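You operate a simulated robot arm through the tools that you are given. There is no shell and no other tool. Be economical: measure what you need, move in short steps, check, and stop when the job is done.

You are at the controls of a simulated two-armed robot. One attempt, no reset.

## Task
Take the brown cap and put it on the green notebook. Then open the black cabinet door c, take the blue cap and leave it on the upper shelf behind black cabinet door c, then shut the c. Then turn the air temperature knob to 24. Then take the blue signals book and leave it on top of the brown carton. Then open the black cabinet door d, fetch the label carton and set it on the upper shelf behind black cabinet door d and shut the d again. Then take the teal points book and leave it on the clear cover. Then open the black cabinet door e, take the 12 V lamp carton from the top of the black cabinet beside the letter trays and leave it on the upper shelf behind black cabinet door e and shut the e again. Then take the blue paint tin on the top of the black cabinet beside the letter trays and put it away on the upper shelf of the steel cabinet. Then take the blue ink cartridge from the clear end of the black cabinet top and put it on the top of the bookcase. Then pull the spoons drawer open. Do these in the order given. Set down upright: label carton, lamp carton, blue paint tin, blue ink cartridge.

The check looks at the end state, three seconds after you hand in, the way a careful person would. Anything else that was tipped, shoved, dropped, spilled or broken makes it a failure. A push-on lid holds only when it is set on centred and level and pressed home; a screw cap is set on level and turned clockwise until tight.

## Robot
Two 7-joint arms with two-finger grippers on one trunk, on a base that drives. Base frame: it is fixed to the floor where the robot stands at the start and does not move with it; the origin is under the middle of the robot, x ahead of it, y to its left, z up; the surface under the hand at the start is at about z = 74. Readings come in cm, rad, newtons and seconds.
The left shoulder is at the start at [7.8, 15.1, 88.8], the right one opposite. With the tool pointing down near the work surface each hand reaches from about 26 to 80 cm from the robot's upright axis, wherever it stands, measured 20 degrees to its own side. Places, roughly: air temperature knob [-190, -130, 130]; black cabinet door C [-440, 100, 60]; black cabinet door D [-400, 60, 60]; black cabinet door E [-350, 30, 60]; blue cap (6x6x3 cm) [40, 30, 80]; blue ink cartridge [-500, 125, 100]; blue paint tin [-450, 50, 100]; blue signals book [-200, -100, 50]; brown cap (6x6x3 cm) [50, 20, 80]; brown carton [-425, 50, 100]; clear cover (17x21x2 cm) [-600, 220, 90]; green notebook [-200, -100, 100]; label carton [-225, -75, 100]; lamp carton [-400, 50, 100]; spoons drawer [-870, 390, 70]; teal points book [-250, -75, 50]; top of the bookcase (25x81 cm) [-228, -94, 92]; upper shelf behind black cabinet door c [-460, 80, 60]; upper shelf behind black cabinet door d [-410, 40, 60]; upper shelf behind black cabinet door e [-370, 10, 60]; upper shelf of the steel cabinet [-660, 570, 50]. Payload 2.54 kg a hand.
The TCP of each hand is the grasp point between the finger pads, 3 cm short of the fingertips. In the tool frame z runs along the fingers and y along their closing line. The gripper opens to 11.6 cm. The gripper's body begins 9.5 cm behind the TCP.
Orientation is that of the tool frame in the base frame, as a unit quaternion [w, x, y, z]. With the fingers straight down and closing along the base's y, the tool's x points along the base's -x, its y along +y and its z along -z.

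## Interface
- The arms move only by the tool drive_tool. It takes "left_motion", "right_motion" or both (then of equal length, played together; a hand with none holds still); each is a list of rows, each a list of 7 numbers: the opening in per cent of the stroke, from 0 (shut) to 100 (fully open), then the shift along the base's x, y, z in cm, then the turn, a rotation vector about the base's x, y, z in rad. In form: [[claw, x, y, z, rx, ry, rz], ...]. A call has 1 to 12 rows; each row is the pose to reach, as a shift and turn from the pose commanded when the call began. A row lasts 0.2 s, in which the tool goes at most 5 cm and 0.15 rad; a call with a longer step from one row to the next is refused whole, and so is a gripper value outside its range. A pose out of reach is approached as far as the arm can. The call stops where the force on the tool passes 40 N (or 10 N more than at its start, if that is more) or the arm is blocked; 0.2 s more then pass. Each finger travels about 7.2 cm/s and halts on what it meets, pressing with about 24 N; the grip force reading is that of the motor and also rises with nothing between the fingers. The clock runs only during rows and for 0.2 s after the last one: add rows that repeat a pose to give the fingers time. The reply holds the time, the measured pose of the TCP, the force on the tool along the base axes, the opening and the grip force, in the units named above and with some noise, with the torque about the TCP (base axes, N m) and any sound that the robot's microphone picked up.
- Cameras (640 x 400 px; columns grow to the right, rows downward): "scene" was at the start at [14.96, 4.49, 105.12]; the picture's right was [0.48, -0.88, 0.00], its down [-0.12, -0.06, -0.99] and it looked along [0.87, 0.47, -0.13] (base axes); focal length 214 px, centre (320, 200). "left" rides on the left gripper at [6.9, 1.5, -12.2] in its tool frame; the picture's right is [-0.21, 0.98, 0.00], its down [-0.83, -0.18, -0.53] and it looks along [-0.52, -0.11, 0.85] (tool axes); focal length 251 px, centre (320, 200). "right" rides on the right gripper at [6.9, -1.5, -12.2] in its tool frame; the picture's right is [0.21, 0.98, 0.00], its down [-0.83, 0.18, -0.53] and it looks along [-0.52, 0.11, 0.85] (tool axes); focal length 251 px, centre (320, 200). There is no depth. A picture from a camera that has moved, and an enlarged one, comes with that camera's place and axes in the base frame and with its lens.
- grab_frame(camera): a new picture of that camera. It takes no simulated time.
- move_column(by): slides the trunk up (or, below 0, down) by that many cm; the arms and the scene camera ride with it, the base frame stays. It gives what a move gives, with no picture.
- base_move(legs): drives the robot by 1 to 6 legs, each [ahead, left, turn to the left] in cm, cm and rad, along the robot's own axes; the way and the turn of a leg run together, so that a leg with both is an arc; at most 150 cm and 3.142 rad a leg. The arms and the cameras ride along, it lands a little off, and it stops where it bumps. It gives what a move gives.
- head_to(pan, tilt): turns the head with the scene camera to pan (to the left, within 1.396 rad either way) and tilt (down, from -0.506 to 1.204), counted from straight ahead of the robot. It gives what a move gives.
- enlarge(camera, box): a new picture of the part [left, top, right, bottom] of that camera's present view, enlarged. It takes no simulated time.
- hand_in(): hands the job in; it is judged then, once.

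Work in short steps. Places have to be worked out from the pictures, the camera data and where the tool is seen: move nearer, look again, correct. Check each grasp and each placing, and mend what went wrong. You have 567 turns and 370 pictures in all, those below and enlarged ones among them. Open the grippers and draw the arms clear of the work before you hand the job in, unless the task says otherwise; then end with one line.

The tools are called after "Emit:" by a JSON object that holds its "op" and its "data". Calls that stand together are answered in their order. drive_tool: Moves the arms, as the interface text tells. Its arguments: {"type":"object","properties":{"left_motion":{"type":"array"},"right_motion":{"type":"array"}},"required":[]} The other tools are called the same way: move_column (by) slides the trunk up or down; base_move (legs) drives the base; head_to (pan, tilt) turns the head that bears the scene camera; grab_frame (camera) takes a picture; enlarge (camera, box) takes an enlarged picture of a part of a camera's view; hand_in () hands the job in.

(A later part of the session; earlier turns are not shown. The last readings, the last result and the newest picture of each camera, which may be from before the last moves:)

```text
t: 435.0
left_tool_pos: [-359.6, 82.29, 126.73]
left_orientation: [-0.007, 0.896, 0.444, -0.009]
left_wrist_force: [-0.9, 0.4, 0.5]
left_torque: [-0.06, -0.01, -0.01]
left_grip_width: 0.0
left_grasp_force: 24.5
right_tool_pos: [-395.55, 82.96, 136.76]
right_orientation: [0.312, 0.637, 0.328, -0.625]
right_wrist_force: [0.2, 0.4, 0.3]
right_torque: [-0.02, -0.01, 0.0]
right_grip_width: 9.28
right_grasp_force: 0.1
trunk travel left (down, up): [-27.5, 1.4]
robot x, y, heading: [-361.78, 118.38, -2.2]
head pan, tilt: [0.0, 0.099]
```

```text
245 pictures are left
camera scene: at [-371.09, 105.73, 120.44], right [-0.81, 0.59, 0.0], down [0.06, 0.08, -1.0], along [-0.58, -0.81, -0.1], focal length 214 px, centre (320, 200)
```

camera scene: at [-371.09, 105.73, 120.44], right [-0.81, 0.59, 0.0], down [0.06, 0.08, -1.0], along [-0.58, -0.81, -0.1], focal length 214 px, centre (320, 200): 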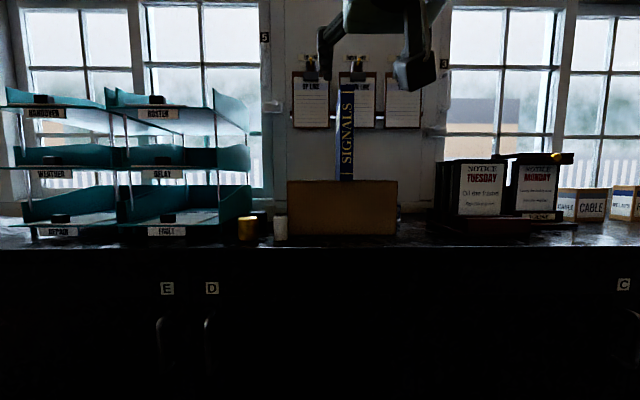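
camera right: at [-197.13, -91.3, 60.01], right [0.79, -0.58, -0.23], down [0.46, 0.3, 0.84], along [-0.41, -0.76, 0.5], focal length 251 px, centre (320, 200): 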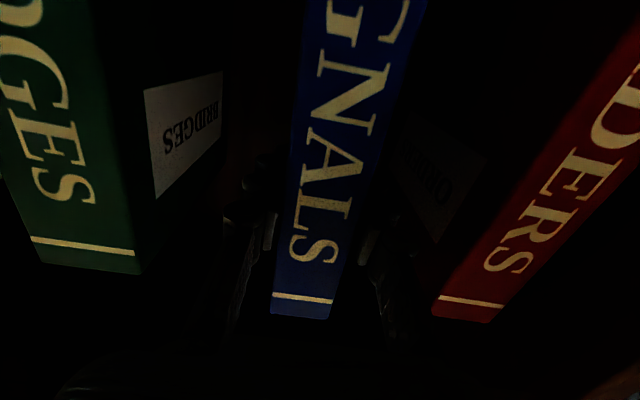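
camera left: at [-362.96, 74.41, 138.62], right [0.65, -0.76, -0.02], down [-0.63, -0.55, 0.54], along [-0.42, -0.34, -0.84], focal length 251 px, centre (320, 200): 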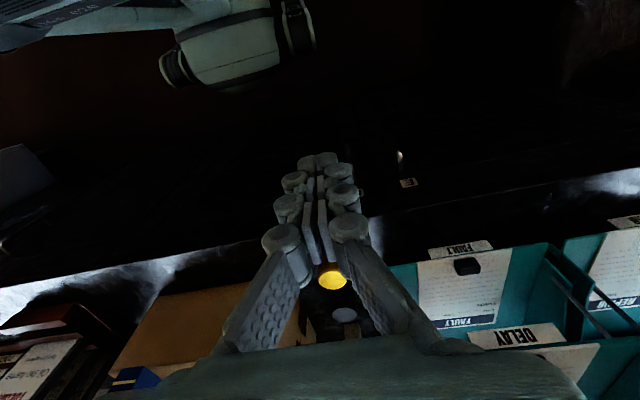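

The signals book stands on the carton. Next door D: back off, move left in front of it, lower the trunk 7, and swap: left gripper forward, right gripper down.

Emit:
{"op": "base_move", "data": {"legs": [[-22, 0, 0], [0, 20, 0]]}}

Emit:
{"op": "move_column", "data": {"by": -7}}

Emit:
{"op": "drive_tool", "data": {"left_motion": [[45, -2.6, -1.1, -3.1, -0.115, 0.084, 0], [45, -5.1, -2.3, -6.2, -0.23, 0.168, 0], [45, -7.7, -3.4, -9.3, -0.346, 0.253, 0], [45, -10.3, -4.5, -12.4, -0.461, 0.337, 0], [45, -12.8, -5.7, -15.5, -0.576, 0.421, 0], [45, -15.4, -6.8, -18.5, -0.691, 0.505, 0], [45, -17.9, -8, -21.6, -0.807, 0.59, 0], [45, -20.5, -9.1, -24.7, -0.922, 0.674, 0], [45, -23.1, -10.2, -27.8, -1.037, 0.758, 0], [45, -25.6, -11.4, -30.9, -1.153, 0.843, 0], [45, -28.2, -12.5, -34, -1.268, 0.927, 0]], "right_motion": [[60, -0.2, 1.9, -1.6, 0.115, -0.084, 0], [40, -0.3, 3.7, -3.3, 0.23, -0.168, 0], [20, -0.5, 5.6, -4.9, 0.346, -0.253, 0], [0, -0.7, 7.5, -6.5, 0.461, -0.337, 0], [0, -0.9, 9.3, -8.2, 0.576, -0.421, 0], [0, -1, 11.2, -9.8, 0.691, -0.505, 0], [0, -1.2, 13, -11.5, 0.807, -0.59, 0], [0, -1.4, 14.9, -13.1, 0.922, -0.674, 0], [0, -1.6, 16.8, -14.7, 1.037, -0.758, 0], [0, -1.7, 18.6, -16.4, 1.153, -0.843, 0], [0, -1.9, 20.5, -18, 1.268, -0.927, 0]]}}

Emit:
{"op": "head_to", "data": {"pan": 0.2, "tilt": 0.4}}

Emit:
{"op": "grab_frame", "data": {"camera": "scene"}}

Emit:
{"op": "grab_frame", "data": {"camera": "left"}}

```text
t: 438.8
left_tool_pos: [-330.68, 88.1, 126.71]
left_orientation: [-0.007, 0.896, 0.445, -0.008]
left_wrist_force: [0.5, 0.7, -0.1]
left_torque: [0.0, -0.02, 0.02]
left_grip_width: 0.02
left_grasp_force: 24.3
right_tool_pos: [-366.71, 88.99, 136.71]
right_orientation: [0.31, 0.638, 0.328, -0.624]
right_wrist_force: [0.2, -0.2, 0.2]
right_torque: [0.0, 0.0, -0.03]
right_grip_width: 9.27
right_grasp_force: 0.1
trunk travel left (down, up): [-27.5, 1.4]
robot x, y, heading: [-332.9, 124.64, -2.203]
head pan, tilt: [0.0, 0.099]
```

```text
t: 439.9
left_tool_pos: [-330.66, 88.17, 119.74]
left_orientation: [-0.008, 0.896, 0.444, -0.009]
left_wrist_force: [0.2, 0.2, -0.4]
left_torque: [0.0, -0.03, 0.04]
left_grip_width: 0.0
left_grasp_force: 23.5
right_tool_pos: [-366.79, 88.98, 129.78]
right_orientation: [0.31, 0.638, 0.326, -0.625]
right_wrist_force: [0.8, -0.3, 0.2]
right_torque: [-0.01, 0.01, -0.01]
right_grip_width: 9.28
right_grasp_force: 0.0
trunk travel left (down, up): [-20.5, 8.4]
robot x, y, heading: [-332.4, 124.72, -2.203]
head pan, tilt: [0.0, 0.099]
```

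```text
t: 442.3
left_tool_pos: [-356.27, 73.06, 88.2]
left_orientation: [0.32, 0.634, 0.305, -0.634]
left_wrist_force: [0.3, -0.7, -0.8]
left_torque: [0.0, -0.02, -0.01]
left_grip_width: 5.21
left_grasp_force: 0.0
left hand out of reach, approached as far as the arm can: row 7, 8, 9, 10, 11
right_tool_pos: [-368.59, 109.53, 111.82]
right_orientation: [-0.008, 0.888, 0.459, 0.012]
right_wrist_force: [-0.3, -0.2, 0.2]
right_torque: [0.02, -0.01, -0.01]
right_grip_width: 0.0
right_grasp_force: 24.4
trunk travel left (down, up): [-20.5, 8.4]
robot x, y, heading: [-332.74, 124.16, -2.198]
head pan, tilt: [0.0, 0.099]
```

```text
t: 443.1
left_tool_pos: [-356.11, 73.05, 88.21]
left_orientation: [0.321, 0.635, 0.305, -0.633]
left_wrist_force: [-0.5, 0.0, 0.1]
left_torque: [-0.02, 0.01, -0.01]
left_grip_width: 5.22
left_grasp_force: 0.0
right_tool_pos: [-368.59, 109.52, 111.6]
right_orientation: [-0.008, 0.888, 0.459, 0.01]
right_wrist_force: [0.0, 0.3, 0.1]
right_torque: [0.0, 0.0, -0.01]
right_grip_width: 0.0
right_grasp_force: 24.1
trunk travel left (down, up): [-20.5, 8.4]
robot x, y, heading: [-332.76, 124.3, -2.204]
head pan, tilt: [0.201, 0.4]
```

```text
244 pictures are left
camera scene: at [-340.59, 110.67, 110.65], right [-0.91, 0.42, 0.0], down [0.16, 0.35, -0.92], along [-0.38, -0.84, -0.39], focal length 214 px, centre (320, 200)
```

scene: 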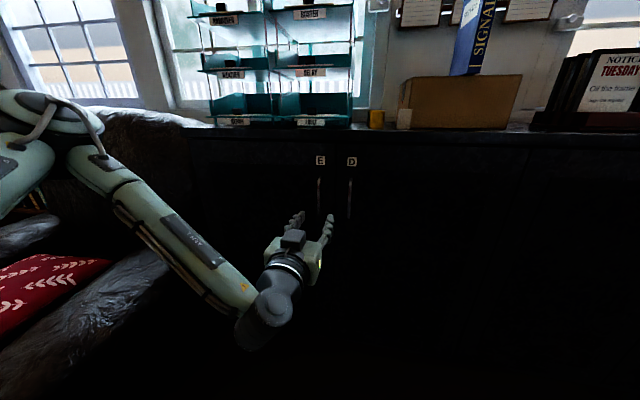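

```text
243 pictures are left
camera left: at [-347.64, 81.72, 81.13], right [0.77, -0.59, 0.23], down [0.17, 0.55, 0.82], along [-0.61, -0.59, 0.52], focal length 251 px, centre (320, 200)
```

left: 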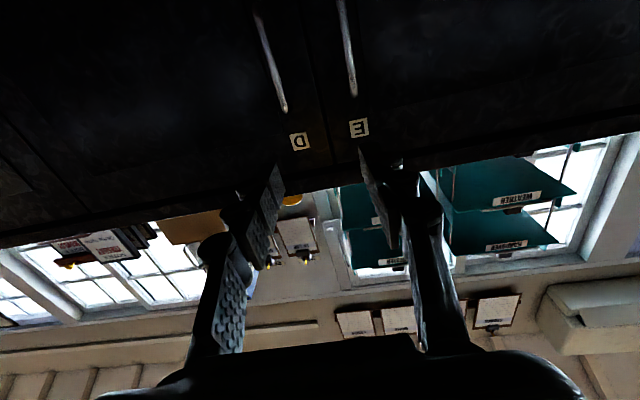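

D's handle is ≈ 30 cm ahead and 5 cm right of the left hand. Drive 20 ahead, 5 right, lower 4, and look.

Emit:
{"op": "base_move", "data": {"legs": [[19, -5, 0]]}}

Emit:
{"op": "drive_tool", "data": {"left_motion": [[45, 0, 0, -2, 0, 0, 0], [45, 0, 0, -4, 0, 0, 0]]}}

Emit:
{"op": "grab_frame", "data": {"camera": "left"}}

Emit:
{"op": "enlarge", "data": {"camera": "scene", "box": [240, 140, 440, 300]}}

```text
t: 444.6
left_tool_pos: [-371.47, 60.73, 88.12]
left_orientation: [0.321, 0.635, 0.306, -0.633]
left_wrist_force: [-0.9, -0.2, 0.1]
left_torque: [-0.01, 0.01, -0.02]
left_grip_width: 5.2
left_grasp_force: 0.0
right_tool_pos: [-383.83, 97.24, 111.7]
right_orientation: [-0.008, 0.889, 0.458, 0.011]
right_wrist_force: [-0.8, -0.9, -0.8]
right_torque: [0.04, -0.04, 0.01]
right_grip_width: 0.02
right_grasp_force: 24.1
trunk travel left (down, up): [-20.5, 8.4]
robot x, y, heading: [-348.17, 112.31, -2.201]
head pan, tilt: [0.201, 0.4]
```

```text
t: 445.2
left_tool_pos: [-370.21, 59.51, 85.68]
left_orientation: [0.319, 0.636, 0.306, -0.633]
left_wrist_force: [0.7, 0.4, -0.2]
left_torque: [-0.01, -0.01, -0.01]
left_grip_width: 5.23
left_grasp_force: 0.0
left hand out of reach, approached as far as the arm can: row 1, 2
right_tool_pos: [-383.86, 97.23, 111.74]
right_orientation: [-0.009, 0.889, 0.458, 0.012]
right_wrist_force: [0.1, -0.1, 0.3]
right_torque: [0.01, -0.01, -0.01]
right_grip_width: 0.0
right_grasp_force: 23.9
trunk travel left (down, up): [-20.5, 8.4]
robot x, y, heading: [-348.17, 112.18, -2.201]
head pan, tilt: [0.201, 0.4]
```

```text
242 pictures are left
camera left: at [-361.52, 68.12, 78.67], right [0.77, -0.59, 0.23], down [0.17, 0.55, 0.82], along [-0.61, -0.59, 0.52], focal length 251 px, centre (320, 200)
```

left: 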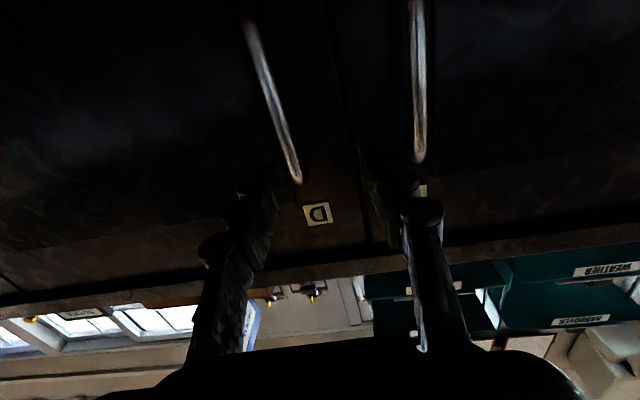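

```text
2.50 times, centred on (340, 220) of scene
camera zoom: at [-355.76, 98.38, 110.64], right [-0.91, 0.42, 0.0], down [0.16, 0.35, -0.92], along [-0.38, -0.84, -0.39], focal length 536 px, centre (270, 150)
```

zoom: 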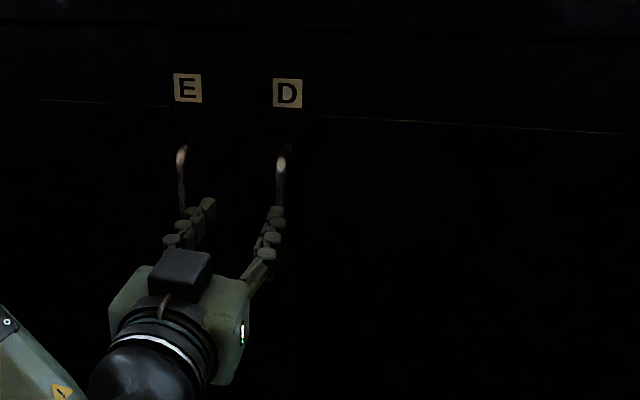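

Handle D is 11 cm ahead and 2.7 right. Base 9.5 ahead, 2.9 right, then check and close.

Emit:
{"op": "base_move", "data": {"legs": [[9.3, -2.9, 0]]}}

Emit:
{"op": "grab_frame", "data": {"camera": "left"}}

```text
t: 446.4
left_tool_pos: [-377.2, 54.39, 85.71]
left_orientation: [0.318, 0.636, 0.306, -0.633]
left_wrist_force: [0.7, 2.6, 0.2]
left_torque: [0.01, 0.0, 0.08]
left_grip_width: 5.22
left_grasp_force: 0.1
right_tool_pos: [-391.0, 91.9, 111.77]
right_orientation: [-0.009, 0.889, 0.458, 0.011]
right_wrist_force: [0.5, -0.2, -0.8]
right_torque: [-0.04, 0.03, 0.02]
right_grip_width: 0.0
right_grasp_force: 23.6
trunk travel left (down, up): [-20.5, 8.4]
robot x, y, heading: [-354.92, 106.93, -2.2]
head pan, tilt: [0.201, 0.4]
stopped in leg 1: the force on the tool passed its limit at 57 N (the readings are from after the stop); the commanded pose is now the measured one
```

```text
240 pictures are left
camera left: at [-368.52, 63.05, 78.7], right [0.77, -0.59, 0.23], down [0.17, 0.55, 0.82], along [-0.61, -0.59, 0.52], focal length 251 px, centre (320, 200)
```

left: 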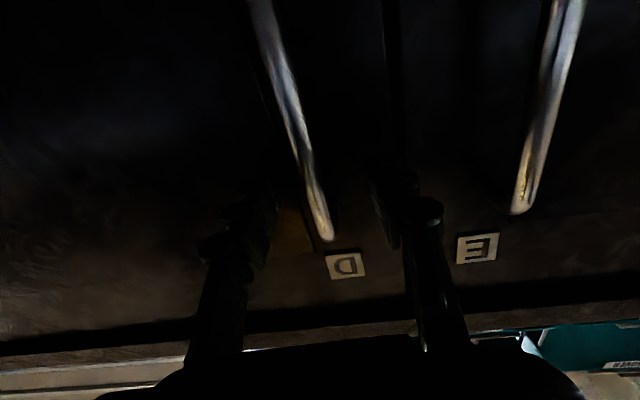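

Fingertips met the door face; the handle is centred between them. Back 0.4 and close.

Emit:
{"op": "drive_tool", "data": {"left_motion": [[40, 0.3, 0.4, 0, 0, 0, 0], [20, 0.3, 0.4, 0, 0, 0, 0], [0, 0.3, 0.4, 0, 0, 0, 0], [0, 0.3, 0.4, 0, 0, 0, 0], [0, 0.3, 0.4, 0, 0, 0, 0]]}}

Emit:
{"op": "grab_frame", "data": {"camera": "left"}}

```text
t: 447.6
left_tool_pos: [-376.93, 54.88, 85.67]
left_orientation: [0.317, 0.637, 0.305, -0.633]
left_wrist_force: [-11.2, 5.9, -2.0]
left_torque: [0.63, 0.72, 0.01]
left_grip_width: 1.02
left_grasp_force: 37.0
right_tool_pos: [-391.15, 91.93, 111.62]
right_orientation: [-0.008, 0.889, 0.457, 0.012]
right_wrist_force: [1.1, 0.1, 0.6]
right_torque: [0.01, 0.02, 0.01]
right_grip_width: 0.02
right_grasp_force: 23.8
trunk travel left (down, up): [-20.5, 8.4]
robot x, y, heading: [-355.06, 106.84, -2.202]
head pan, tilt: [0.201, 0.4]
```

```text
239 pictures are left
camera left: at [-368.31, 63.51, 78.72], right [0.77, -0.6, 0.23], down [0.17, 0.54, 0.82], along [-0.62, -0.59, 0.52], focal length 251 px, centre (320, 200)
```

left: 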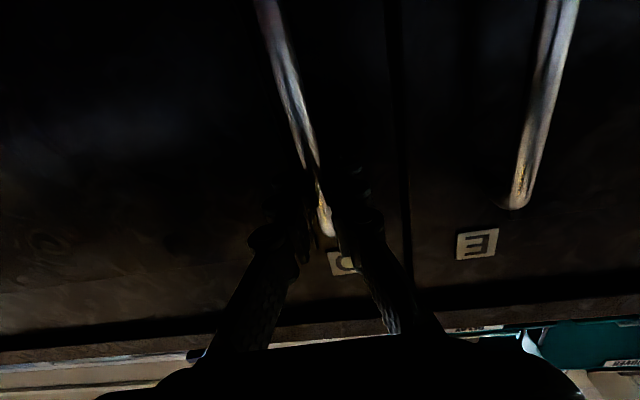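

Gripped. Pull with the base along the arc (hinge on the right, R≈50).

Emit:
{"op": "base_move", "data": {"legs": [[-7.5, -0.6, 0], [-7.3, -1.7, 0]]}}

Emit:
{"op": "grab_frame", "data": {"camera": "scene"}}

```text
t: 448.7
left_tool_pos: [-374.03, 60.76, 85.61]
left_orientation: [0.312, 0.639, 0.301, -0.635]
left_wrist_force: [-3.1, 1.5, -0.7]
left_torque: [0.74, 0.45, -0.12]
left_grip_width: 1.05
left_grasp_force: 36.7
right_tool_pos: [-387.63, 97.65, 111.73]
right_orientation: [-0.009, 0.889, 0.457, 0.012]
right_wrist_force: [0.4, -0.7, 0.3]
right_torque: [-0.03, -0.01, -0.02]
right_grip_width: 0.0
right_grasp_force: 24.0
trunk travel left (down, up): [-20.5, 8.4]
robot x, y, heading: [-351.73, 112.51, -2.207]
head pan, tilt: [0.201, 0.4]
stopped in leg 1: the force on the tool passed its limit at 43 N (the readings are from after the stop); the commanded pose is now the measured one
```

```text
238 pictures are left
camera scene: at [-359.6, 98.7, 110.65], right [-0.91, 0.42, 0.0], down [0.16, 0.35, -0.92], along [-0.39, -0.84, -0.39], focal length 214 px, centre (320, 200)
```

scene: 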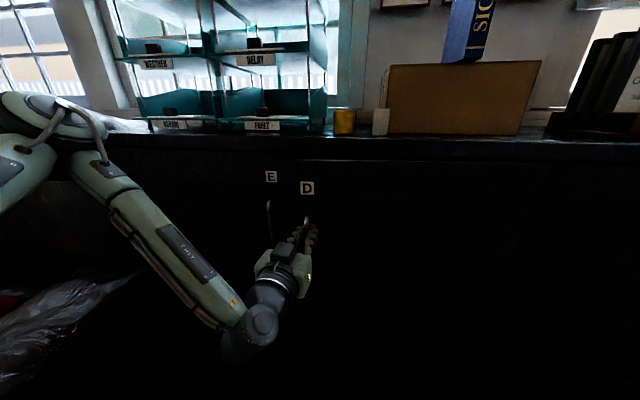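

Opening. Continue.

Emit:
{"op": "base_move", "data": {"legs": [[-7, -1.5, 0]]}}

Emit:
{"op": "base_move", "data": {"legs": [[-7, -2.5, 0]]}}

Emit:
{"op": "grab_frame", "data": {"camera": "scene"}}

```text
t: 449.9
left_tool_pos: [-371.45, 68.2, 85.79]
left_orientation: [0.302, 0.643, 0.295, -0.639]
left_wrist_force: [-2.9, 0.3, -0.7]
left_torque: [0.63, 0.54, 0.02]
left_grip_width: 1.05
left_grasp_force: 36.4
right_tool_pos: [-384.85, 104.47, 111.69]
right_orientation: [-0.009, 0.89, 0.457, 0.012]
right_wrist_force: [0.3, -0.2, -0.5]
right_torque: [-0.01, 0.02, 0.03]
right_grip_width: 0.01
right_grasp_force: 24.0
trunk travel left (down, up): [-20.5, 8.4]
robot x, y, heading: [-348.68, 119.52, -2.207]
head pan, tilt: [0.201, 0.4]
stopped in leg 1: the force on the tool passed its limit at 43 N (the readings are from after the stop); the commanded pose is now the measured one
```

```text
t: 450.9
left_tool_pos: [-370.37, 74.78, 85.68]
left_orientation: [0.295, 0.645, 0.29, -0.642]
left_wrist_force: [-3.2, 1.2, -1.9]
left_torque: [0.61, 0.39, -0.12]
left_grip_width: 1.03
left_grasp_force: 36.1
right_tool_pos: [-382.89, 110.64, 111.74]
right_orientation: [-0.008, 0.89, 0.455, 0.012]
right_wrist_force: [0.6, 0.2, 0.3]
right_torque: [0.03, -0.03, 0.01]
right_grip_width: 0.01
right_grasp_force: 24.2
trunk travel left (down, up): [-20.5, 8.4]
robot x, y, heading: [-347.02, 125.65, -2.209]
head pan, tilt: [0.201, 0.4]
stopped in leg 1: the force on the tool passed its limit at 46 N (the readings are from after the stop); the commanded pose is now the measured one
```

```text
237 pictures are left
camera scene: at [-354.93, 111.69, 110.64], right [-0.91, 0.42, 0.0], down [0.17, 0.35, -0.92], along [-0.39, -0.83, -0.39], focal length 214 px, centre (320, 200)
```

scene: 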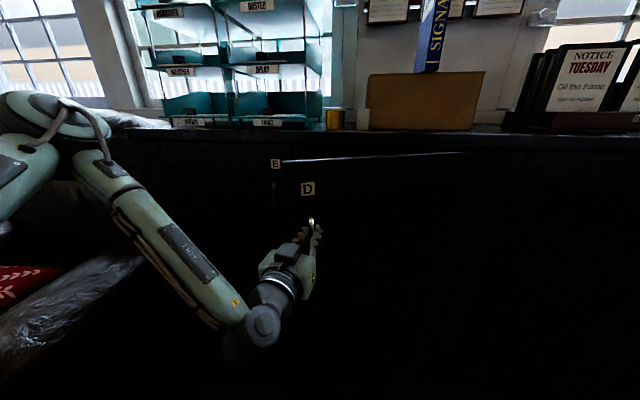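

Works well. Two more pulls along the arc.

Emit:
{"op": "base_move", "data": {"legs": [[-6.3, -3.7, 0]]}}

Emit:
{"op": "base_move", "data": {"legs": [[-5.6, -4.6, 0.05]]}}

Emit:
{"op": "base_move", "data": {"legs": [[-5, -5.4, 0.05]]}}

Emit:
{"op": "grab_frame", "data": {"camera": "scene"}}

```text
t: 452.1
left_tool_pos: [-370.16, 82.47, 85.7]
left_orientation: [0.288, 0.647, 0.286, -0.645]
left_wrist_force: [-4.0, -0.1, -3.1]
left_torque: [0.41, 0.51, 0.01]
left_grip_width: 1.04
left_grasp_force: 36.2
right_tool_pos: [-382.28, 118.32, 111.75]
right_orientation: [-0.008, 0.891, 0.455, 0.012]
right_wrist_force: [-0.2, -0.3, -1.0]
right_torque: [0.02, -0.02, 0.0]
right_grip_width: 0.0
right_grasp_force: 23.8
trunk travel left (down, up): [-20.5, 8.4]
robot x, y, heading: [-346.49, 132.8, -2.21]
head pan, tilt: [0.201, 0.4]
stopped in leg 1: the force on the tool passed its limit at 42 N (the readings are from after the stop); the commanded pose is now the measured one
```

```text
t: 453.0
left_tool_pos: [-370.41, 84.18, 85.84]
left_orientation: [0.286, 0.648, 0.285, -0.646]
left_wrist_force: [-7.0, -0.4, -4.2]
left_torque: [0.58, 0.16, -0.16]
left_grip_width: 1.07
left_grasp_force: 36.8
right_tool_pos: [-382.35, 119.46, 111.64]
right_orientation: [-0.009, 0.889, 0.458, 0.01]
right_wrist_force: [0.6, -0.3, -0.8]
right_torque: [0.01, 0.0, 0.0]
right_grip_width: 0.01
right_grasp_force: 24.3
trunk travel left (down, up): [-20.5, 8.4]
robot x, y, heading: [-346.73, 134.67, -2.201]
head pan, tilt: [0.201, 0.4]
stopped in leg 1: the force on the tool passed its limit at 50 N (the readings are from after the stop); the commanded pose is now the measured one
```

```text
t: 453.9
left_tool_pos: [-370.48, 85.98, 85.78]
left_orientation: [0.285, 0.647, 0.286, -0.647]
left_wrist_force: [-7.2, -0.7, -4.2]
left_torque: [0.46, 0.12, -0.14]
left_grip_width: 1.05
left_grasp_force: 36.4
right_tool_pos: [-382.7, 121.01, 111.66]
right_orientation: [-0.01, 0.885, 0.465, 0.011]
right_wrist_force: [-0.1, -0.6, -0.5]
right_torque: [0.01, 0.0, -0.04]
right_grip_width: 0.0
right_grasp_force: 23.6
trunk travel left (down, up): [-20.5, 8.4]
robot x, y, heading: [-346.79, 136.76, -2.191]
head pan, tilt: [0.201, 0.4]
stopped in leg 1: the force on the tool passed its limit at 46 N (the readings are from after the stop); the commanded pose is now the measured one
```

```text
236 pictures are left
camera scene: at [-354.63, 122.59, 110.64], right [-0.91, 0.41, 0.0], down [0.16, 0.36, -0.92], along [-0.37, -0.84, -0.39], focal length 214 px, centre (320, 200)
```

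scene: 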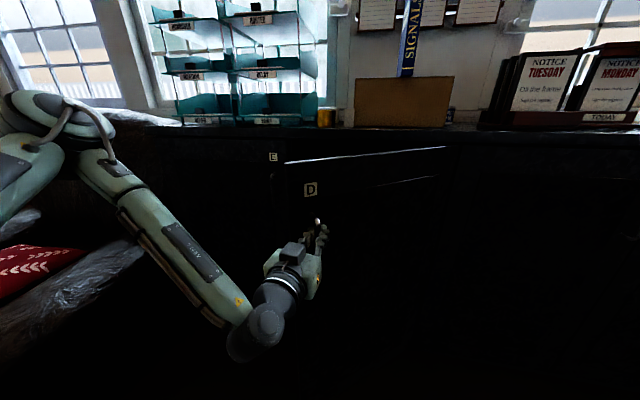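

Door D at ~0.6 rad. Release the handle, back off 8, and point the left hand down for the hook.

Emit:
{"op": "drive_tool", "data": {"left_motion": [[20, 0, 0, 0, 0, 0, 0], [45, 0, 0, 0, 0, 0, 0], [60, 0, 0, 0, 0, 0, 0]]}}

Emit:
{"op": "base_move", "data": {"legs": [[-8, 0, 0]]}}

Emit:
{"op": "drive_tool", "data": {"left_motion": [[40, 0.7, 0.4, 2, 0.116, -0.083, 0], [20, 1.4, 0.8, 4, 0.233, -0.166, 0], [0, 2.2, 1.1, 6, 0.349, -0.249, 0], [0, 2.9, 1.5, 8, 0.465, -0.332, 0], [0, 3.6, 1.9, 10, 0.581, -0.415, 0], [0, 4.3, 2.3, 12, 0.698, -0.498, 0], [0, 5, 2.7, 14, 0.814, -0.581, 0], [0, 5.7, 3.1, 16, 0.93, -0.664, 0], [0, 6.5, 3.4, 18, 1.046, -0.747, 0], [0, 7.2, 3.8, 20, 1.163, -0.83, 0], [0, 7.9, 4.2, 22, 1.279, -0.913, 0]]}}

Emit:
{"op": "grab_frame", "data": {"camera": "scene"}}

Emit:
{"op": "grab_frame", "data": {"camera": "left"}}

```text
t: 454.7
left_tool_pos: [-370.32, 85.89, 85.89]
left_orientation: [-0.288, -0.645, -0.287, 0.648]
left_wrist_force: [-0.2, 0.7, -0.3]
left_torque: [0.03, 0.01, -0.01]
left_grip_width: 6.96
left_grasp_force: 0.0
right_tool_pos: [-382.6, 121.09, 111.73]
right_orientation: [-0.01, 0.886, 0.464, 0.012]
right_wrist_force: [0.3, 0.1, -0.2]
right_torque: [-0.02, 0.01, 0.0]
right_grip_width: 0.0
right_grasp_force: 23.6
trunk travel left (down, up): [-20.5, 8.4]
robot x, y, heading: [-346.88, 136.48, -2.186]
head pan, tilt: [0.201, 0.4]
```

```text
t: 455.7
left_tool_pos: [-365.75, 92.5, 85.94]
left_orientation: [-0.287, -0.646, -0.287, 0.647]
left_wrist_force: [0.2, 0.7, -0.1]
left_torque: [0.03, -0.02, 0.0]
left_grip_width: 6.97
left_grasp_force: 0.1
right_tool_pos: [-377.82, 127.65, 111.69]
right_orientation: [-0.01, 0.885, 0.465, 0.01]
right_wrist_force: [0.6, 0.5, -0.3]
right_torque: [-0.03, 0.04, 0.02]
right_grip_width: 0.02
right_grasp_force: 24.5
trunk travel left (down, up): [-20.5, 8.4]
robot x, y, heading: [-342.15, 142.99, -2.19]
head pan, tilt: [0.201, 0.4]
```

```text
t: 458.1
left_tool_pos: [-357.83, 96.58, 107.98]
left_orientation: [-0.052, 0.887, 0.457, -0.027]
left_wrist_force: [-0.9, 0.4, -0.8]
left_torque: [-0.01, 0.01, 0.02]
left_grip_width: 0.0
left_grasp_force: 24.1
left hand out of reach, approached as far as the arm can: row 2
right_tool_pos: [-377.93, 127.44, 111.62]
right_orientation: [-0.009, 0.885, 0.465, 0.011]
right_wrist_force: [0.2, -0.4, 0.1]
right_torque: [0.03, 0.0, 0.02]
right_grip_width: 0.0
right_grasp_force: 24.0
trunk travel left (down, up): [-20.5, 8.4]
robot x, y, heading: [-342.2, 143.32, -2.186]
head pan, tilt: [0.201, 0.4]
```

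```text
235 pictures are left
camera scene: at [-349.91, 129.11, 110.63], right [-0.91, 0.41, 0.0], down [0.16, 0.36, -0.92], along [-0.37, -0.84, -0.39], focal length 214 px, centre (320, 200)
```

scene: 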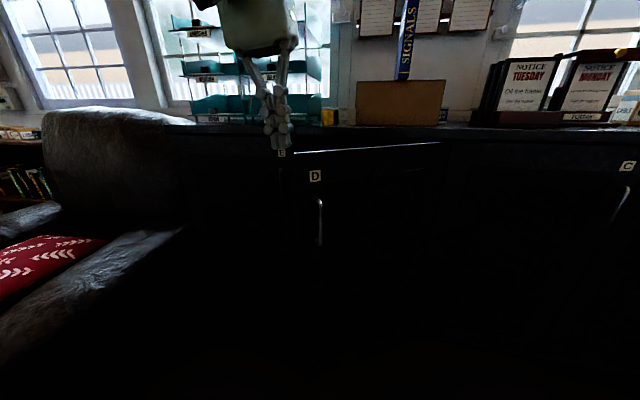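

```text
234 pictures are left
camera left: at [-351.45, 100.61, 119.77], right [0.66, -0.74, -0.11], down [-0.58, -0.6, 0.55], along [-0.48, -0.3, -0.83], focal length 251 px, centre (320, 200)
```

left: 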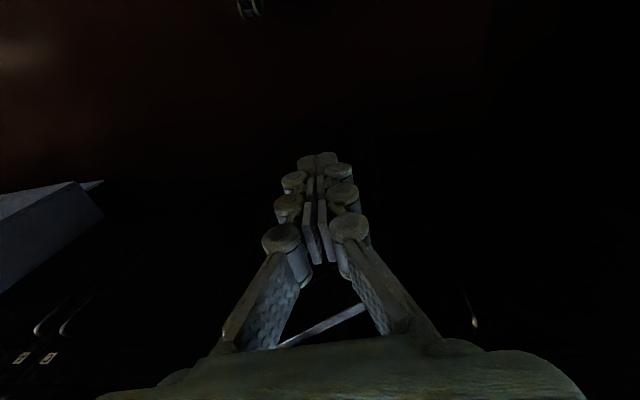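

Door edge at about (-368, 80). Drive 8 ahead, pass the closed fingers over the door top and lower them behind it.

Emit:
{"op": "base_move", "data": {"legs": [[8, 0, 0]]}}

Emit:
{"op": "drive_tool", "data": {"left_motion": [[0, -2.6, -3.6, 1, 0, 0, 0], [0, -5.2, -7.2, 1, 0, 0, 0], [0, -7.8, -10.7, 1, 0, 0, 0], [0, -10.4, -14.3, 1, 0, 0, 0], [0, -10.4, -14.3, -3, 0, 0, 0], [0, -10.4, -14.3, -7, 0, 0, 0], [0, -10.4, -14.3, -11, 0, 0, 0]]}}

Emit:
{"op": "grab_frame", "data": {"camera": "left"}}

Emit:
{"op": "grab_frame", "data": {"camera": "scene"}}

```text
t: 459.2
left_tool_pos: [-362.54, 90.14, 107.77]
left_orientation: [-0.051, 0.888, 0.457, -0.027]
left_wrist_force: [1.1, 0.0, 0.2]
left_torque: [0.03, -0.01, -0.02]
left_grip_width: 0.0
left_grasp_force: 24.3
right_tool_pos: [-382.52, 121.03, 111.7]
right_orientation: [-0.009, 0.885, 0.465, 0.011]
right_wrist_force: [-0.3, 0.1, -0.5]
right_torque: [0.03, -0.02, 0.0]
right_grip_width: 0.02
right_grasp_force: 24.1
trunk travel left (down, up): [-20.5, 8.4]
robot x, y, heading: [-346.91, 136.68, -2.192]
head pan, tilt: [0.201, 0.4]
```

```text
t: 460.5
left_tool_pos: [-365.87, 77.58, 103.59]
left_orientation: [-0.049, 0.886, 0.459, -0.033]
left_wrist_force: [5.5, -0.7, 7.6]
left_torque: [0.18, -0.12, -0.09]
left_grip_width: 0.01
left_grasp_force: 24.1
left hand out of reach, approached as far as the arm can: row 2, 3, 4, 5, 6
right_tool_pos: [-382.62, 121.0, 111.52]
right_orientation: [-0.009, 0.885, 0.465, 0.012]
right_wrist_force: [-0.9, -0.4, -0.3]
right_torque: [0.05, -0.06, 0.01]
right_grip_width: 0.01
right_grasp_force: 24.5
trunk travel left (down, up): [-20.5, 8.4]
robot x, y, heading: [-346.87, 136.75, -2.188]
head pan, tilt: [0.201, 0.4]
stopped in row 6 (left hand): the force on the tool passed its limit at 73 N (the readings are from after the stop); the commanded pose is now the measured one
```

```text
233 pictures are left
camera left: at [-359.54, 81.69, 115.4], right [0.67, -0.74, -0.11], down [-0.57, -0.6, 0.56], along [-0.48, -0.31, -0.82], focal length 251 px, centre (320, 200)
```

left: 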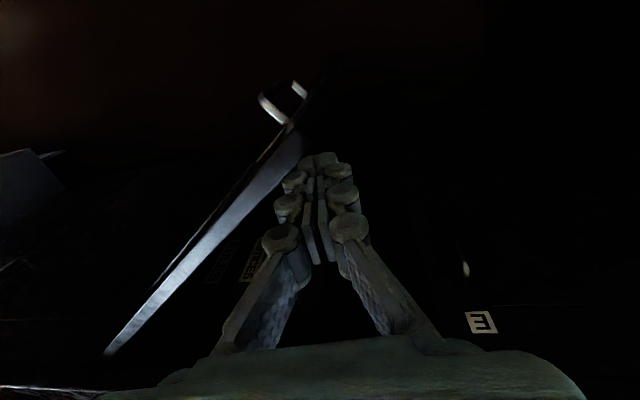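

```text
232 pictures are left
camera scene: at [-354.53, 122.63, 110.64], right [-0.91, 0.4, 0.0], down [0.16, 0.36, -0.92], along [-0.37, -0.84, -0.39], focal length 214 px, centre (320, 200)
```

scene: 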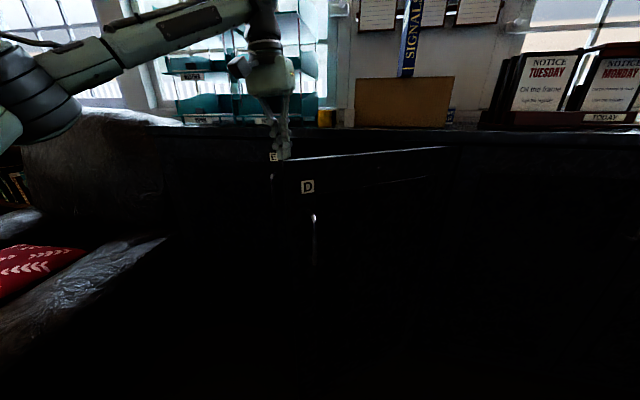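

The fingertips landed on the door's top corner. Raise, move base 5 ahead and 4 right, then lower via the trunk.

Emit:
{"op": "drive_tool", "data": {"left_motion": [[0, 0, 0, 3, 0, 0, 0]]}}

Emit:
{"op": "base_move", "data": {"legs": [[6, -4, 0]]}}

Emit:
{"op": "grab_frame", "data": {"camera": "left"}}

```text
t: 460.9
left_tool_pos: [-364.83, 77.91, 105.95]
left_orientation: [-0.049, 0.887, 0.458, -0.033]
left_wrist_force: [-0.8, -0.7, -0.3]
left_torque: [-0.01, -0.02, -0.01]
left_grip_width: 0.0
left_grasp_force: 23.5
left hand out of reach, approached as far as the arm can: row 1
right_tool_pos: [-382.6, 121.09, 111.54]
right_orientation: [-0.009, 0.885, 0.465, 0.011]
right_wrist_force: [0.7, 0.8, -0.5]
right_torque: [0.01, 0.01, 0.01]
right_grip_width: 0.0
right_grasp_force: 23.9
trunk travel left (down, up): [-20.5, 8.4]
robot x, y, heading: [-346.66, 136.82, -2.183]
head pan, tilt: [0.201, 0.4]
```

```text
t: 462.0
left_tool_pos: [-371.59, 75.35, 106.0]
left_orientation: [-0.05, 0.887, 0.459, -0.032]
left_wrist_force: [0.0, 0.3, -0.7]
left_torque: [0.02, -0.04, 0.03]
left_grip_width: 0.0
left_grasp_force: 24.1
right_tool_pos: [-389.26, 118.41, 111.59]
right_orientation: [-0.01, 0.886, 0.464, 0.01]
right_wrist_force: [0.1, -0.6, 0.5]
right_torque: [0.03, -0.01, 0.01]
right_grip_width: 0.02
right_grasp_force: 24.1
trunk travel left (down, up): [-20.5, 8.4]
robot x, y, heading: [-353.35, 133.83, -2.191]
head pan, tilt: [0.201, 0.4]
```

```text
231 pictures are left
camera left: at [-365.27, 79.41, 117.78], right [0.67, -0.74, -0.11], down [-0.57, -0.6, 0.56], along [-0.48, -0.31, -0.82], focal length 251 px, centre (320, 200)
```

left: 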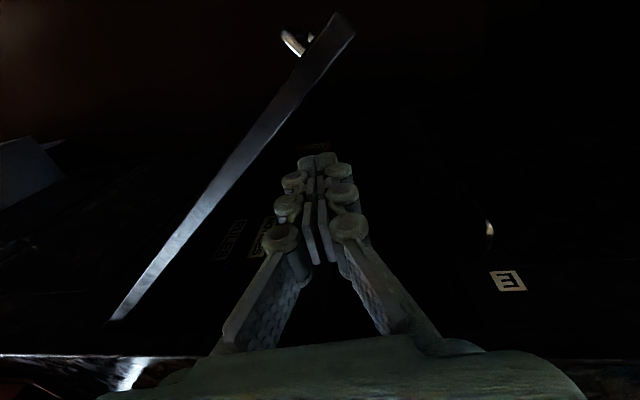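

The fingers are now clearly behind the door. Lower the trunk 11.

Emit:
{"op": "move_column", "data": {"by": -11}}

Emit:
{"op": "grab_frame", "data": {"camera": "left"}}

```text
t: 463.4
left_tool_pos: [-371.5, 75.28, 95.09]
left_orientation: [-0.05, 0.887, 0.459, -0.032]
left_wrist_force: [0.5, -0.3, -0.3]
left_torque: [0.0, -0.01, -0.05]
left_grip_width: 0.0
left_grasp_force: 24.3
right_tool_pos: [-389.28, 118.46, 100.66]
right_orientation: [-0.01, 0.885, 0.465, 0.01]
right_wrist_force: [0.2, 0.1, 0.3]
right_torque: [-0.01, -0.03, 0.02]
right_grip_width: 0.0
right_grasp_force: 23.9
trunk travel left (down, up): [-9.5, 19.4]
robot x, y, heading: [-353.67, 133.67, -2.19]
head pan, tilt: [0.201, 0.4]
```

```text
230 pictures are left
camera left: at [-365.2, 79.45, 106.82], right [0.67, -0.74, -0.11], down [-0.57, -0.6, 0.56], along [-0.48, -0.31, -0.82], focal length 251 px, centre (320, 200)
```

left: 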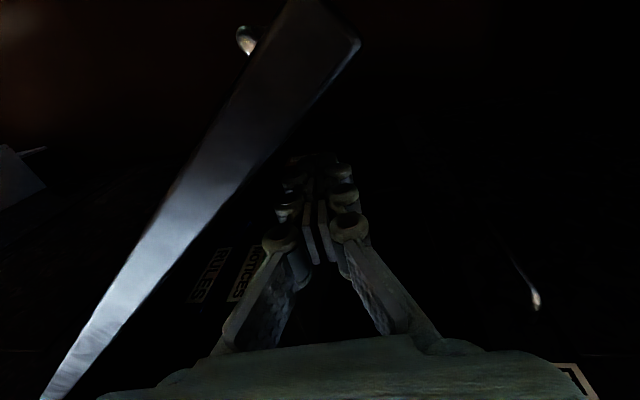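

Fingers are behind door D. Pull it open with the base along the arc.

Emit:
{"op": "base_move", "data": {"legs": [[-8, -6, 0], [-7, -8.5, 0], [-4, -8, 0]]}}

Emit:
{"op": "grab_frame", "data": {"camera": "left"}}

Emit:
{"op": "grab_frame", "data": {"camera": "scene"}}

```text
t: 466.8
left_tool_pos: [-378.9, 103.85, 95.04]
left_orientation: [-0.049, 0.887, 0.459, -0.031]
left_wrist_force: [-0.8, 0.9, -0.3]
left_torque: [-0.01, -0.01, 0.01]
left_grip_width: 0.02
left_grasp_force: 24.2
right_tool_pos: [-396.58, 146.88, 100.62]
right_orientation: [-0.011, 0.885, 0.465, 0.011]
right_wrist_force: [-0.9, -0.6, 0.0]
right_torque: [-0.03, 0.0, 0.01]
right_grip_width: 0.01
right_grasp_force: 23.8
trunk travel left (down, up): [-9.5, 19.4]
robot x, y, heading: [-361.2, 162.53, -2.188]
head pan, tilt: [0.201, 0.4]
```

```text
229 pictures are left
camera left: at [-372.54, 107.95, 106.8], right [0.67, -0.74, -0.11], down [-0.57, -0.6, 0.56], along [-0.48, -0.31, -0.82], focal length 251 px, centre (320, 200)
```

left: 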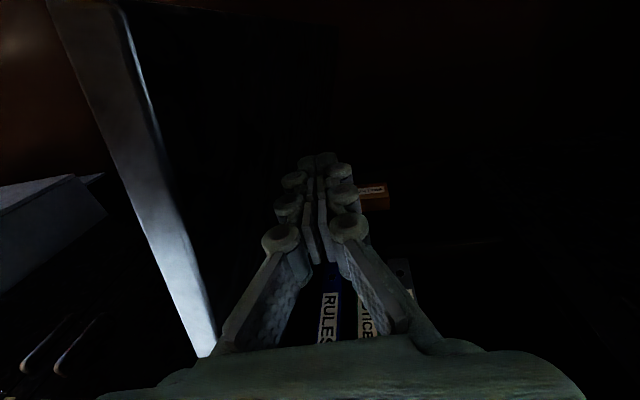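

```text
228 pictures are left
camera scene: at [-368.52, 148.58, 99.64], right [-0.91, 0.41, 0.0], down [0.16, 0.36, -0.92], along [-0.37, -0.84, -0.39], focal length 214 px, centre (320, 200)
```

scene: 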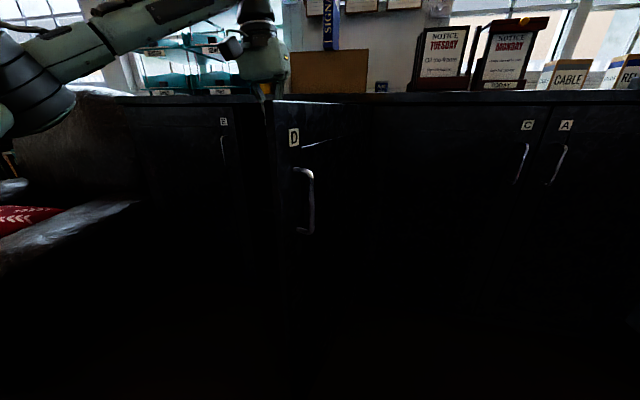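

Nearly there; strafe right 16 more to open it fully.

Emit:
{"op": "base_move", "data": {"legs": [[-1, -18, 0]]}}

Emit:
{"op": "grab_frame", "data": {"camera": "left"}}

Emit:
{"op": "grab_frame", "data": {"camera": "scene"}}

```text
t: 469.1
left_tool_pos: [-393.2, 115.28, 95.06]
left_orientation: [-0.05, 0.887, 0.458, -0.032]
left_wrist_force: [0.8, -0.8, 0.7]
left_torque: [-0.05, -0.01, 0.0]
left_grip_width: 0.0
left_grasp_force: 24.3
right_tool_pos: [-410.72, 158.28, 100.52]
right_orientation: [-0.01, 0.885, 0.465, 0.01]
right_wrist_force: [-0.3, 0.1, 0.2]
right_torque: [-0.03, 0.03, -0.01]
right_grip_width: 0.0
right_grasp_force: 24.3
trunk travel left (down, up): [-9.5, 19.4]
robot x, y, heading: [-375.19, 173.89, -2.187]
head pan, tilt: [0.201, 0.4]
```

```text
227 pictures are left
camera left: at [-386.76, 119.26, 106.8], right [0.67, -0.74, -0.11], down [-0.57, -0.6, 0.56], along [-0.48, -0.31, -0.82], focal length 251 px, centre (320, 200)
```

left: 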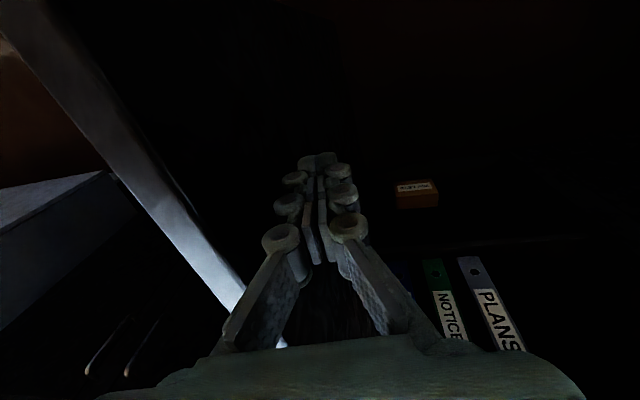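

```text
226 pictures are left
camera scene: at [-382.73, 159.89, 99.64], right [-0.91, 0.41, 0.0], down [0.16, 0.36, -0.92], along [-0.37, -0.84, -0.39], focal length 214 px, centre (320, 200)
```

scene: 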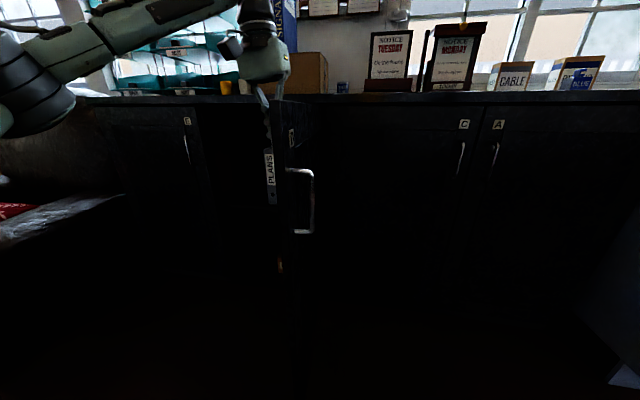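

Door D stands open ~90°. Inside: binders RULES/NOTICES/PLANS on the upper shelf. I free the hand and look in from a better angle before fetching the label carton.

Emit:
{"op": "drive_tool", "data": {"left_motion": [[0, 3, -2.2, 0, 0, 0, 0], [0, 6, -4.4, 2, 0, 0, 0]]}}

Emit:
{"op": "base_move", "data": {"legs": [[-26, 0, 0], [0, 60, 0]]}}

Emit:
{"op": "head_to", "data": {"pan": 0.0, "tilt": 0.35}}

Emit:
{"op": "enlarge", "data": {"camera": "scene", "box": [200, 130, 460, 300]}}

```text
t: 469.8
left_tool_pos: [-387.04, 110.62, 96.94]
left_orientation: [-0.05, 0.887, 0.458, -0.032]
left_wrist_force: [-0.2, 0.5, 0.4]
left_torque: [0.05, 0.01, -0.01]
left_grip_width: 0.0
left_grasp_force: 24.1
right_tool_pos: [-410.76, 158.29, 100.61]
right_orientation: [-0.01, 0.885, 0.465, 0.011]
right_wrist_force: [0.3, -0.3, 0.0]
right_torque: [-0.01, -0.01, 0.0]
right_grip_width: 0.0
right_grasp_force: 23.6
trunk travel left (down, up): [-9.5, 19.4]
robot x, y, heading: [-374.91, 173.89, -2.19]
head pan, tilt: [0.201, 0.4]
```

```text
t: 477.5
left_tool_pos: [-322.96, 96.83, 96.88]
left_orientation: [-0.049, 0.887, 0.459, -0.032]
left_wrist_force: [1.0, 0.7, 0.3]
left_torque: [-0.04, -0.01, 0.02]
left_grip_width: 0.01
left_grasp_force: 23.4
right_tool_pos: [-346.61, 144.3, 100.72]
right_orientation: [-0.009, 0.886, 0.464, 0.011]
right_wrist_force: [0.0, 0.2, -0.1]
right_torque: [0.02, 0.01, 0.0]
right_grip_width: 0.01
right_grasp_force: 24.1
trunk travel left (down, up): [-9.5, 19.4]
robot x, y, heading: [-310.89, 159.69, -2.192]
head pan, tilt: [0.201, 0.4]
```

```text
t: 478.2
left_tool_pos: [-322.95, 96.9, 96.84]
left_orientation: [-0.05, 0.887, 0.458, -0.031]
left_wrist_force: [0.3, 0.8, 1.1]
left_torque: [0.0, 0.01, 0.0]
left_grip_width: 0.0
left_grasp_force: 24.1
right_tool_pos: [-346.61, 144.28, 100.65]
right_orientation: [-0.01, 0.885, 0.465, 0.01]
right_wrist_force: [0.1, -0.6, 0.2]
right_torque: [-0.01, 0.01, -0.04]
right_grip_width: 0.0
right_grasp_force: 24.5
trunk travel left (down, up): [-9.5, 19.4]
robot x, y, heading: [-310.86, 160.3, -2.195]
head pan, tilt: [0.0, 0.351]
```

```text
2.35 times, centred on (330, 215) of scene
camera zoom: at [-320.21, 146.81, 100.09], right [-0.81, 0.58, 0.0], down [0.2, 0.28, -0.94], along [-0.54, -0.77, -0.34], focal length 505 px, centre (296, 165)
```

zoom: 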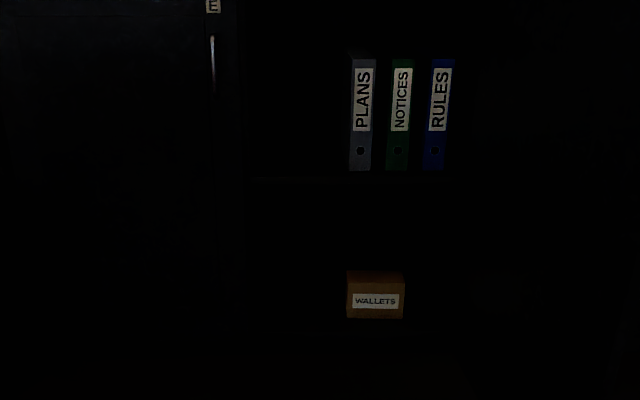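

Free shelf space left of PLANS: s≈331–355 (24 cm). Now to the bookcase for the label carton.

Emit:
{"op": "base_move", "data": {"legs": [[0, 108, 0], [0, 107, 0], [45, 0, 0]]}}

Emit:
{"op": "head_to", "data": {"pan": 0.0, "tilt": 0.3}}

Emit:
{"op": "grab_frame", "data": {"camera": "scene"}}

```text
t: 501.5
left_tool_pos: [-173.68, -65.41, 97.02]
left_orientation: [-0.049, 0.887, 0.459, -0.031]
left_wrist_force: [1.2, 1.0, -0.6]
left_torque: [-0.01, -0.01, 0.0]
left_grip_width: 0.0
left_grasp_force: 24.1
right_tool_pos: [-197.4, -17.84, 100.64]
right_orientation: [-0.01, 0.885, 0.465, 0.011]
right_wrist_force: [0.9, 1.3, 0.1]
right_torque: [-0.03, 0.0, -0.01]
right_grip_width: 0.0
right_grasp_force: 24.3
trunk travel left (down, up): [-9.5, 19.4]
robot x, y, heading: [-161.67, -2.12, -2.188]
head pan, tilt: [0.0, 0.351]
```

```text
t: 502.1
left_tool_pos: [-173.64, -65.47, 96.83]
left_orientation: [-0.049, 0.887, 0.458, -0.031]
left_wrist_force: [0.2, 0.6, -1.0]
left_torque: [-0.01, 0.03, 0.04]
left_grip_width: 0.0
left_grasp_force: 24.6
right_tool_pos: [-197.42, -17.92, 100.74]
right_orientation: [-0.009, 0.886, 0.464, 0.011]
right_wrist_force: [-0.3, -0.6, -1.0]
right_torque: [-0.04, 0.01, -0.02]
right_grip_width: 0.01
right_grasp_force: 23.9
trunk travel left (down, up): [-9.5, 19.4]
robot x, y, heading: [-161.67, -2.3, -2.19]
head pan, tilt: [0.0, 0.3]
```

```text
224 pictures are left
camera scene: at [-170.96, -15.38, 100.56], right [-0.81, 0.58, 0.0], down [0.17, 0.24, -0.96], along [-0.55, -0.78, -0.3], focal length 214 px, centre (320, 200)
```

scene: 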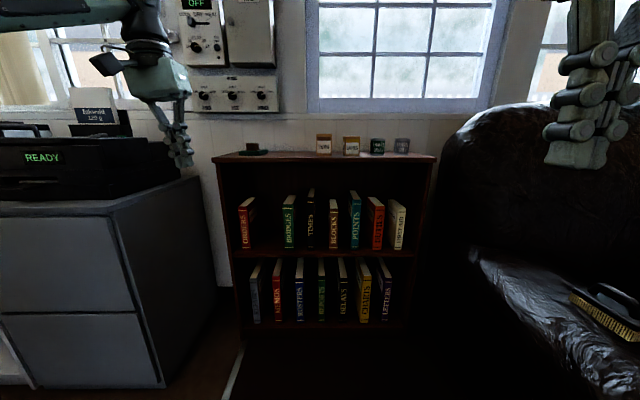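

I raise the trunk 11, draw the left hand in and level it, and drive 28 ahead for a close view of the labels carton.

Emit:
{"op": "move_column", "data": {"by": 11}}

Emit:
{"op": "drive_tool", "data": {"left_motion": [[30, -0.4, 4.4, 0, -0.03, -0.05, 0], [50, -0.7, 8.7, 0, -0.059, -0.1, 0], [70, -1.1, 13.1, 0, -0.059, -0.1, 0], [70, -1.5, 17.5, 0, -0.059, -0.1, 0], [70, -1.9, 21.8, 0, -0.059, -0.1, 0], [70, -2.2, 26.2, 0, -0.059, -0.1, 0]]}}

Emit:
{"op": "base_move", "data": {"legs": [[28, 0, -0.012]]}}

Emit:
{"op": "head_to", "data": {"pan": 0.0, "tilt": 0.5}}

Emit:
{"op": "grab_frame", "data": {"camera": "scene"}}

Emit:
{"op": "grab_frame", "data": {"camera": "left"}}

```text
t: 503.5
left_tool_pos: [-173.69, -65.42, 107.86]
left_orientation: [-0.049, 0.887, 0.458, -0.032]
left_wrist_force: [0.2, -0.1, 0.1]
left_torque: [-0.02, 0.02, 0.01]
left_grip_width: 0.0
left_grasp_force: 24.2
right_tool_pos: [-197.36, -17.81, 111.72]
right_orientation: [-0.009, 0.886, 0.464, 0.01]
right_wrist_force: [-0.3, 0.5, 0.6]
right_torque: [0.02, 0.0, 0.02]
right_grip_width: 0.0
right_grasp_force: 24.2
trunk travel left (down, up): [-20.5, 8.4]
robot x, y, heading: [-161.77, -1.89, -2.187]
head pan, tilt: [0.0, 0.3]
```

```text
t: 504.9
left_tool_pos: [-175.91, -39.13, 107.83]
left_orientation: [-0.001, 0.888, 0.459, -0.002]
left_wrist_force: [0.1, -0.2, 0.6]
left_torque: [-0.01, 0.01, -0.03]
left_grip_width: 8.13
left_grasp_force: 0.2
right_tool_pos: [-197.42, -17.81, 111.54]
right_orientation: [-0.01, 0.885, 0.465, 0.012]
right_wrist_force: [0.2, 0.5, 1.1]
right_torque: [0.04, 0.02, 0.0]
right_grip_width: 0.0
right_grasp_force: 23.6
trunk travel left (down, up): [-20.5, 8.4]
robot x, y, heading: [-161.34, -2.11, -2.185]
head pan, tilt: [0.0, 0.3]
```

```text
t: 506.9
left_tool_pos: [-192.86, -61.72, 107.96]
left_orientation: [-0.001, 0.891, 0.454, 0.0]
left_wrist_force: [0.3, -0.7, -0.5]
left_torque: [0.01, -0.02, 0.0]
left_grip_width: 8.12
left_grasp_force: 0.0
right_tool_pos: [-214.11, -40.21, 111.67]
right_orientation: [-0.01, 0.889, 0.458, 0.011]
right_wrist_force: [0.0, -0.3, 0.2]
right_torque: [0.01, -0.02, -0.02]
right_grip_width: 0.0
right_grasp_force: 23.6
trunk travel left (down, up): [-20.5, 8.4]
robot x, y, heading: [-178.54, -25.09, -2.206]
head pan, tilt: [0.0, 0.3]
```

```text
t: 507.6
left_tool_pos: [-192.95, -61.7, 107.95]
left_orientation: [0.0, 0.892, 0.453, -0.001]
left_wrist_force: [-0.2, 0.7, -0.7]
left_torque: [0.0, -0.01, -0.02]
left_grip_width: 8.12
left_grasp_force: 0.1
right_tool_pos: [-214.03, -40.23, 111.62]
right_orientation: [-0.009, 0.888, 0.459, 0.011]
right_wrist_force: [0.2, 0.9, 0.1]
right_torque: [-0.02, 0.0, -0.02]
right_grip_width: 0.0
right_grasp_force: 24.1
trunk travel left (down, up): [-20.5, 8.4]
robot x, y, heading: [-177.88, -25.45, -2.198]
head pan, tilt: [0.0, 0.499]
```

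```text
223 pictures are left
camera scene: at [-187.49, -37.9, 109.73], right [-0.81, 0.59, 0.0], down [0.28, 0.39, -0.88], along [-0.52, -0.71, -0.48], focal length 214 px, centre (320, 200)
```

scene: 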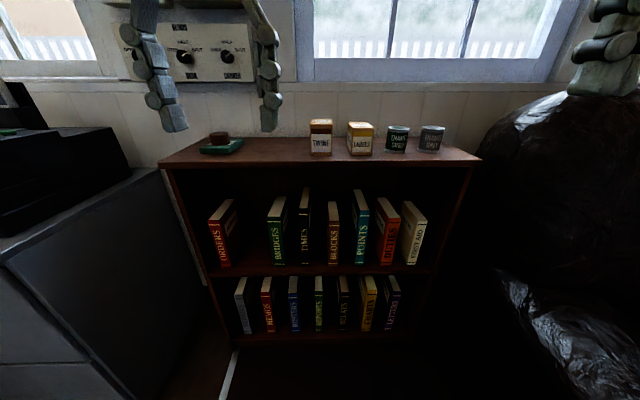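

```text
222 pictures are left
camera left: at [-187.67, -57.03, 120.04], right [0.66, -0.75, 0.0], down [-0.63, -0.56, 0.54], along [-0.4, -0.35, -0.84], focal length 251 px, centre (320, 200)
```

left: 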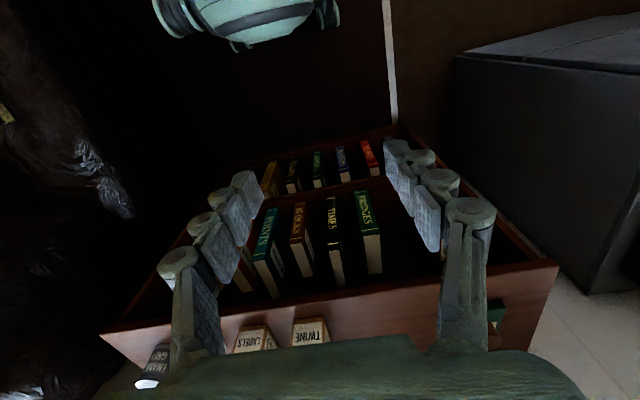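

Zoom on the small things on the bookcase top.

Emit:
{"op": "enlarge", "data": {"camera": "scene", "box": [290, 100, 460, 170]}}

```text
3.76 times, centred on (375, 135) of scene
camera zoom: at [-187.49, -37.9, 109.73], right [-0.81, 0.59, 0.0], down [0.28, 0.39, -0.88], along [-0.52, -0.71, -0.48], focal length 807 px, centre (113, 445)
```

zoom: 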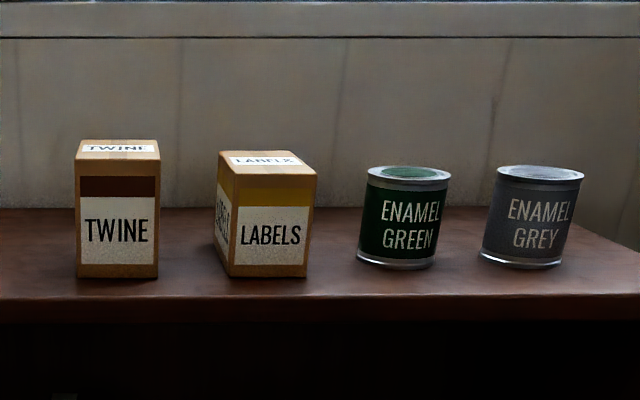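

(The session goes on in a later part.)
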